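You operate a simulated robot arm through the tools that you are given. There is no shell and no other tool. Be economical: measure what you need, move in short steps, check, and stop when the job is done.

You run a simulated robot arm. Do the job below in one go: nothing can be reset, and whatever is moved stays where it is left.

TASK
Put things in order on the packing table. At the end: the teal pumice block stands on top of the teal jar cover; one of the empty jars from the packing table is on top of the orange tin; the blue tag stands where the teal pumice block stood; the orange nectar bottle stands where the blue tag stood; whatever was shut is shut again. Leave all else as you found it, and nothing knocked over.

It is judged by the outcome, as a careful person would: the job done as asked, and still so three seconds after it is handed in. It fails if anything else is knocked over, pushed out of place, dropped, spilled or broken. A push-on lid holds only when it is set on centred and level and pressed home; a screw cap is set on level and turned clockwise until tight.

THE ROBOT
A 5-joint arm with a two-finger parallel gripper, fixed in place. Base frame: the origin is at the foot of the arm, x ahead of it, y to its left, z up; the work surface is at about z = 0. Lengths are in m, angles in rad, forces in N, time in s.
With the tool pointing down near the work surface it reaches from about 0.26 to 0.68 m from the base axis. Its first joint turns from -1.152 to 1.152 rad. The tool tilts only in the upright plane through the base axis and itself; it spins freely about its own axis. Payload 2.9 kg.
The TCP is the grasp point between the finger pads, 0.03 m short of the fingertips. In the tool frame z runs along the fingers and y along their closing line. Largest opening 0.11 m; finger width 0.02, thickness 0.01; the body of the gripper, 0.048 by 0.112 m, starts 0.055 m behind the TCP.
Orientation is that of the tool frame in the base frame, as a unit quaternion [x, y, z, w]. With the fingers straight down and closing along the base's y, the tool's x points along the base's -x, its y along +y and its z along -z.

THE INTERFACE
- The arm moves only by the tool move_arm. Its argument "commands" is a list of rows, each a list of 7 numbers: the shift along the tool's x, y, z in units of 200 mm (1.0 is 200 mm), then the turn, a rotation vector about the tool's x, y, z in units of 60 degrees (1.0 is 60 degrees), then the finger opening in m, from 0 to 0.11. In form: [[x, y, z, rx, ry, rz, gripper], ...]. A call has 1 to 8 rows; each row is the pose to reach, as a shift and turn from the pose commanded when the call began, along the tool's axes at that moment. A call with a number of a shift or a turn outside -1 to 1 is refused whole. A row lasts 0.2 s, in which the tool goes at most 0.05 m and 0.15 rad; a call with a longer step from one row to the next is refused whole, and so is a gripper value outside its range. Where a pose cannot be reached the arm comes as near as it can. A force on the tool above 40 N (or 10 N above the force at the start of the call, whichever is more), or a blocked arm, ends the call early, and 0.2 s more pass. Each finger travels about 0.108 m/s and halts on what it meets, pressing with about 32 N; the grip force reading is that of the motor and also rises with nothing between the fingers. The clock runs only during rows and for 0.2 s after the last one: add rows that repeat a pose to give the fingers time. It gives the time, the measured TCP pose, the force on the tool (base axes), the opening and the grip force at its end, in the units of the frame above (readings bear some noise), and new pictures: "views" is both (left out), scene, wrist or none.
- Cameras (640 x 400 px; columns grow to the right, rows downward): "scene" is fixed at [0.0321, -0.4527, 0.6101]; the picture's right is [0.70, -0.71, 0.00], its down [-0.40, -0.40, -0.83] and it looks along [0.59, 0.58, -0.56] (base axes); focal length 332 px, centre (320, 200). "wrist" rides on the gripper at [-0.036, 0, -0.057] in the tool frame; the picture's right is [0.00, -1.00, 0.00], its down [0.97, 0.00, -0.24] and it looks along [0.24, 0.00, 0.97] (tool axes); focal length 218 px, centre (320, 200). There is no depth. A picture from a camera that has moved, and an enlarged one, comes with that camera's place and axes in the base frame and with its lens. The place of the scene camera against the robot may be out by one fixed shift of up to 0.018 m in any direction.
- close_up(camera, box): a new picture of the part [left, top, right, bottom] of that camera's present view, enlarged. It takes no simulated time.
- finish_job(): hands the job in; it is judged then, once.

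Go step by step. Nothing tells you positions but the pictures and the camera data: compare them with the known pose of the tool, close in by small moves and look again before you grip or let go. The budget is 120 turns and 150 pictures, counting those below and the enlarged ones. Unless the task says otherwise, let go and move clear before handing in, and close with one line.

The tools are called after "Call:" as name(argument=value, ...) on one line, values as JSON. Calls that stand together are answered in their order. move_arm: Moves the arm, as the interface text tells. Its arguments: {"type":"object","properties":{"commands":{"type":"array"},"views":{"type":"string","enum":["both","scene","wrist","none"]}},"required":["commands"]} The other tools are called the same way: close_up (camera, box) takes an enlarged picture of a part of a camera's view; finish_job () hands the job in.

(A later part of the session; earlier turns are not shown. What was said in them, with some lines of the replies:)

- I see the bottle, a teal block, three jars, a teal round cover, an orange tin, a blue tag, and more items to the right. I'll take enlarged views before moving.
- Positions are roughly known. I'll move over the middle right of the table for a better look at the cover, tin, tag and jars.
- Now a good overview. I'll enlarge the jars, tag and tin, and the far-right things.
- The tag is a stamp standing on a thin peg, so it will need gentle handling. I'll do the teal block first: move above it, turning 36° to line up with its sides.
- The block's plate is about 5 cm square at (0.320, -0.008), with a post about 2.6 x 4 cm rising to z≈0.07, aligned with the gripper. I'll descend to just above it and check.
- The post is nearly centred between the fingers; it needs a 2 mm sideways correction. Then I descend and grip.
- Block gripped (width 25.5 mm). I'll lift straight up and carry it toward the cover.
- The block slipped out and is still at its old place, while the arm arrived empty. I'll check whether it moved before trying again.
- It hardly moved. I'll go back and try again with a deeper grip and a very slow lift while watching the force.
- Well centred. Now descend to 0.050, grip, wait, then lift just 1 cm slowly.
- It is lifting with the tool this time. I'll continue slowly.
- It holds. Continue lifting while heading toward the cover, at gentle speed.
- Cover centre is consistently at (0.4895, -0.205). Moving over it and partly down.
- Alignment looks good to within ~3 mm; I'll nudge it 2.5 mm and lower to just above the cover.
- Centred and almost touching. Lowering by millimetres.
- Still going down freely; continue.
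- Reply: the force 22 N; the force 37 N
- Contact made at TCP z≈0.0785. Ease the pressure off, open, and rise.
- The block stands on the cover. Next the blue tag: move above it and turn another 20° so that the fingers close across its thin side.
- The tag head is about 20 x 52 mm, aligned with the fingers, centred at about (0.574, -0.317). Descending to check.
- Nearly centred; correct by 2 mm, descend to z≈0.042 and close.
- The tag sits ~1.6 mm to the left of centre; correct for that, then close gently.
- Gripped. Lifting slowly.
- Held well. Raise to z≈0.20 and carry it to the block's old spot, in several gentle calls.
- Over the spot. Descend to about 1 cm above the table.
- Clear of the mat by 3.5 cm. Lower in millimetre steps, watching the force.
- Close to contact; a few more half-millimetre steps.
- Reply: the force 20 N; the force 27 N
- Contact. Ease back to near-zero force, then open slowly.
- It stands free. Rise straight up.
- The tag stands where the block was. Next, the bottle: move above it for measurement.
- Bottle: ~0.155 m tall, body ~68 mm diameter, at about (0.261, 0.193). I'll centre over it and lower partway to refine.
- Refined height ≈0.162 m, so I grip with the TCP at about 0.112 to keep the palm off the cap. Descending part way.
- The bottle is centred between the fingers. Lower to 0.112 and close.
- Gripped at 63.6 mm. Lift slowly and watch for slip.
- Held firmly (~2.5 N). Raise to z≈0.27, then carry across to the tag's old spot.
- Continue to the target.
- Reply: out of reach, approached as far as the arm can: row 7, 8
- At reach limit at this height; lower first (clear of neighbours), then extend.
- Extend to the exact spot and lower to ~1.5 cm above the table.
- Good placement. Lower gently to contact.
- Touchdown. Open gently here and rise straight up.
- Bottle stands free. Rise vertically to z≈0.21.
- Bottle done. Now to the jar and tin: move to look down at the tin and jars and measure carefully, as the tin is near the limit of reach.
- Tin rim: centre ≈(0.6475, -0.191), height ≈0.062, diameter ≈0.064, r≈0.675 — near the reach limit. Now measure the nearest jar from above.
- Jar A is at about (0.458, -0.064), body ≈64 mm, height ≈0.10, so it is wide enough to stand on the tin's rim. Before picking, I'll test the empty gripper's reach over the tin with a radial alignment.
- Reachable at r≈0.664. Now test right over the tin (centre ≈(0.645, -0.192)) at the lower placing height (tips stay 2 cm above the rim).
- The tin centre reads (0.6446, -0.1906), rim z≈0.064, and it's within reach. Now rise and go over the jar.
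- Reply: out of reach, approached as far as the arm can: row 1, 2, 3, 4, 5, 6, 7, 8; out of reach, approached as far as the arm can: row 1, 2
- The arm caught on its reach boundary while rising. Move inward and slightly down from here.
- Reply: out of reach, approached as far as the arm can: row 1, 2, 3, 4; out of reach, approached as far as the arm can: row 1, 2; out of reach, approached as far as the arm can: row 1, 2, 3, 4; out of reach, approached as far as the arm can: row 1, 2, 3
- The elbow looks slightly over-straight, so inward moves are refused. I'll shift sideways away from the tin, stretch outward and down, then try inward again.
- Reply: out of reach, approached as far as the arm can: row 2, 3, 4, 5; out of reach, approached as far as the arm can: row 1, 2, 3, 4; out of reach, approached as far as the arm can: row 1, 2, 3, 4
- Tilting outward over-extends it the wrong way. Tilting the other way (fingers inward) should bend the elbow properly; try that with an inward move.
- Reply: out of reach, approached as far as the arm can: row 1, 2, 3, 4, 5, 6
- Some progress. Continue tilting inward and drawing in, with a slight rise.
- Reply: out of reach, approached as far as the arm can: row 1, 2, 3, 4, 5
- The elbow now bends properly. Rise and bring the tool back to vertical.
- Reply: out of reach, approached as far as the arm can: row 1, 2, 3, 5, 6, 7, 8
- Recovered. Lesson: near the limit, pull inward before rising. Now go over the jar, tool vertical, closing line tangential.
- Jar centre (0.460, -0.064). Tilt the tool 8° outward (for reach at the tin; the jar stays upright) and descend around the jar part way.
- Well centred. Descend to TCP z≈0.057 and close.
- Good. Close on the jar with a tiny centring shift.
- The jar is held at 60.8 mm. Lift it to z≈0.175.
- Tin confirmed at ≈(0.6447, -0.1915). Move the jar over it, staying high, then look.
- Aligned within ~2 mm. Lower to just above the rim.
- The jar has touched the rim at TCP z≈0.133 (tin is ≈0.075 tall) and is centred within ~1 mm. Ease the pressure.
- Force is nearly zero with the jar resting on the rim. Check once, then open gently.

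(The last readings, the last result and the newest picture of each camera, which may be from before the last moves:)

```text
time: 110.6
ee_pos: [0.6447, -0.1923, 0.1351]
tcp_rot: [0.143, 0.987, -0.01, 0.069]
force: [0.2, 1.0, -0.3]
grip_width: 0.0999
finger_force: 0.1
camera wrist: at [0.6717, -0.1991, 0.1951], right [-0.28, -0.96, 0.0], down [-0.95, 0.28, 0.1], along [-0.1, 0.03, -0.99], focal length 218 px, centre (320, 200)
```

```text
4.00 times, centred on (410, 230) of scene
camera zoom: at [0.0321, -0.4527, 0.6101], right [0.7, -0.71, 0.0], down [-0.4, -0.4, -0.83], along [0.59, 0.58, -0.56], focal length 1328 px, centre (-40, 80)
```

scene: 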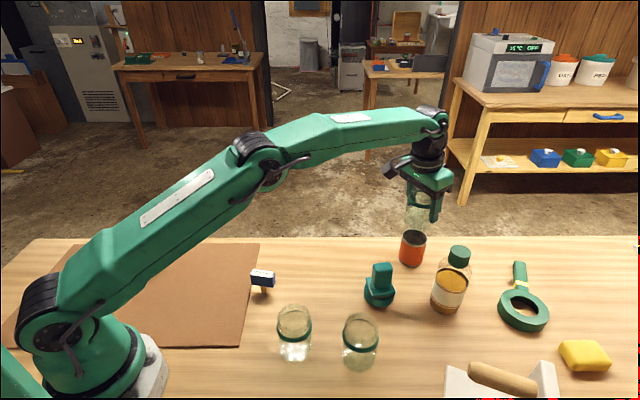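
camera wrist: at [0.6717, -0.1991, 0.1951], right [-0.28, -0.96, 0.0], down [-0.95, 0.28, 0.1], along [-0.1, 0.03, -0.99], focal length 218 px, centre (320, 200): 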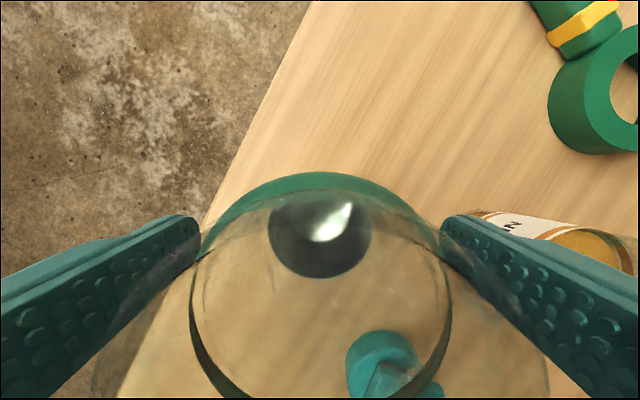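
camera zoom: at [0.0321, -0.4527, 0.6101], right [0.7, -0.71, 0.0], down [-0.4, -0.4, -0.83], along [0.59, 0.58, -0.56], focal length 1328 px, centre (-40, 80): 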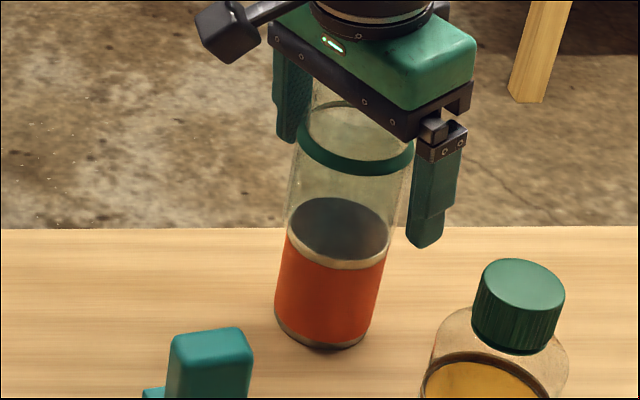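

The jar stands on the tin. Withdraw horizontally inward so the fingers slide off either side, then rise.

Call:
move_arm(commands=[[0.03, 0, -0.004, 0, 0, 0, 0.105], [0.1, 0, -0.014, 0, 0, 0, 0.105], [0.2, 0, -0.027, 0, 0, 0, 0.105], [0.32, 0, -0.044, 0, 0, 0, 0.105], [0.44, 0, -0.06, 0, 0, 0, 0.105], [0.44, 0, -0.06, 0, 0, 0, 0.105]], views="both")

```text
time: 112.0
ee_pos: [0.5605, -0.1652, 0.1338]
tcp_rot: [0.143, 0.987, -0.011, 0.069]
force: [0.3, -0.7, 0.1]
grip_width: 0.1052
finger_force: 0.1
camera wrist: at [0.5866, -0.1737, 0.195], right [-0.28, -0.96, 0.0], down [-0.95, 0.28, 0.1], along [-0.1, 0.03, -0.99], focal length 218 px, centre (320, 200)
```

scene: 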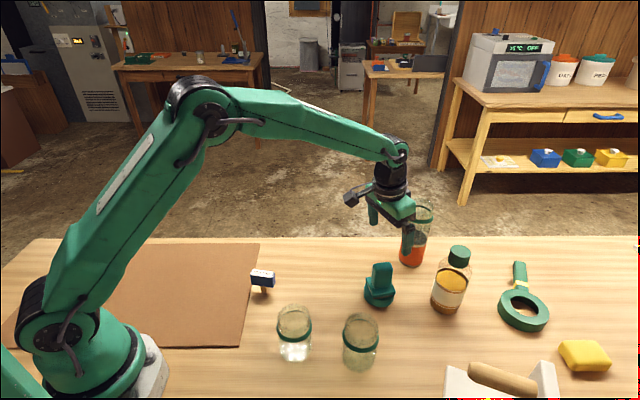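
wrist: 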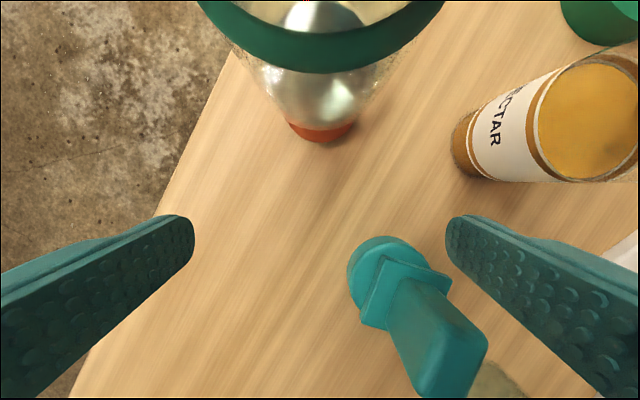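

Clear of the jar. Rise and check everything.

Call:
move_arm(commands=[[0.0, 0, -0.1, 0, 0, 0, 0.105], [0.02, 0, -0.28, 0, 0, 0, 0.105], [0.06, 0, -0.46, 0, 0, 0, 0.105], [0.1, 0.02, -0.62, 0, 0, 0, 0.105], [0.15, 0.1, -0.76, 0, 0, 0, 0.105], [0.15, 0.3, -0.76, 0, 0, 0, 0.105], [0.15, 0.5, -0.76, 0, 0, 0, 0.105], [0.15, 0.6, -0.76, 0, 0, 0, 0.105]], views="both")

Call:
close_up(camera="scene", box=[330, 190, 500, 320])

Call:
close_up(camera="scene", box=[200, 220, 400, 380])

```text
time: 113.8
ee_pos: [0.5443, -0.0358, 0.2796]
tcp_rot: [0.143, 0.987, 0.006, 0.067]
force: [0.5, 0.6, -0.8]
grip_width: 0.105
finger_force: 0.0
camera wrist: at [0.572, -0.0454, 0.3406], right [-0.28, -0.96, -0.03], down [-0.95, 0.28, 0.11], along [-0.1, 0.06, -0.99], focal length 218 px, centre (320, 200)
```

scene: 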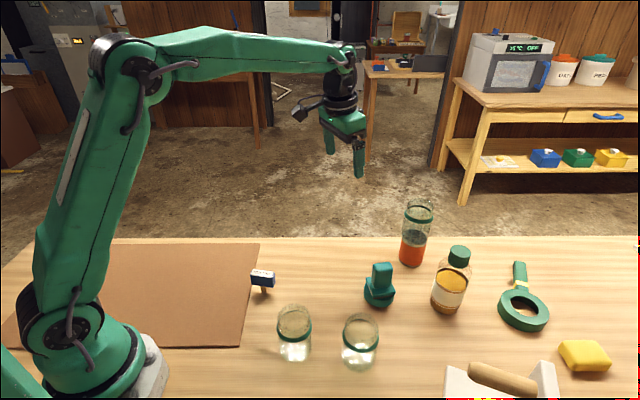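
wrist: 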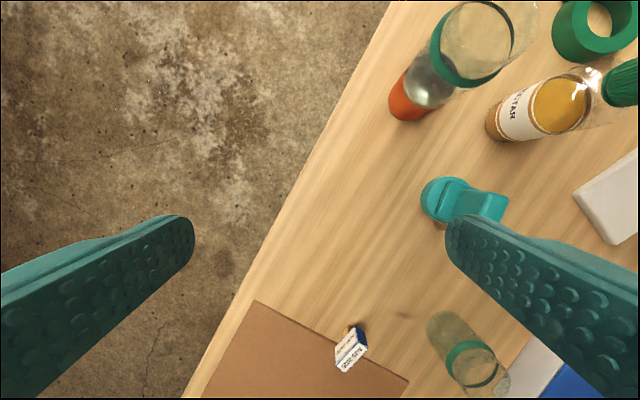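

```text
3.08 times, centred on (415, 255) of scene
camera zoom: at [0.0321, -0.4527, 0.6101], right [0.7, -0.71, 0.0], down [-0.4, -0.4, -0.83], along [0.59, 0.58, -0.56], focal length 1022 px, centre (28, 31)
```

zoom: 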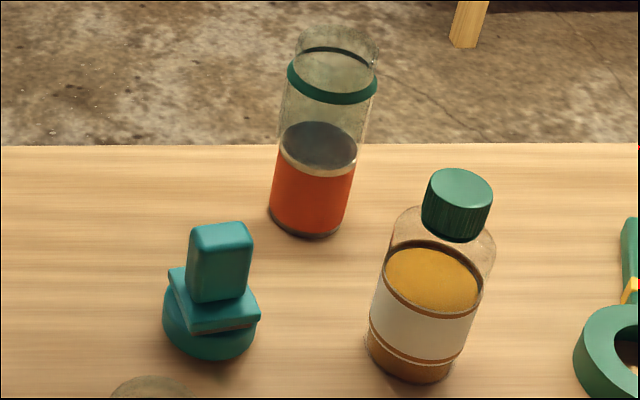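

```text
2.50 times, centred on (300, 300) of scene
camera zoom: at [0.0321, -0.4527, 0.6101], right [0.7, -0.71, 0.0], down [-0.4, -0.4, -0.83], along [0.59, 0.58, -0.56], focal length 830 px, centre (370, -50)
```

zoom: 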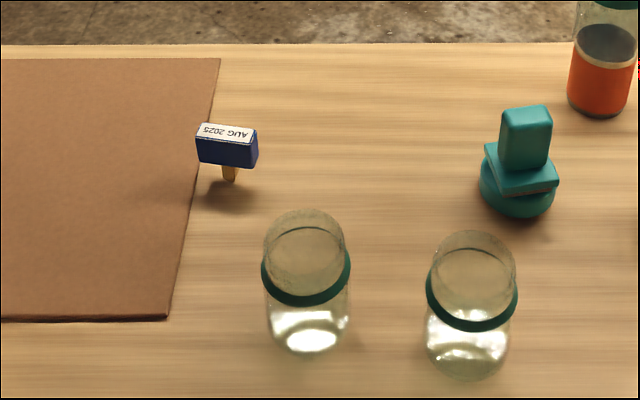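

Everything looks as asked: the block is on the cover, the jar on the tin, the tag at the block's old spot and the bottle, still capped, at the tag's. The arm is clear and nothing has been knocked over, so I'm handing in.

Call:
finish_job()

```text
The job is handed in.
```

I put all four things where you asked and handed the job in. The bottle stayed capped, nothing else was opened, and the last pictures showed nothing knocked over or out of place.
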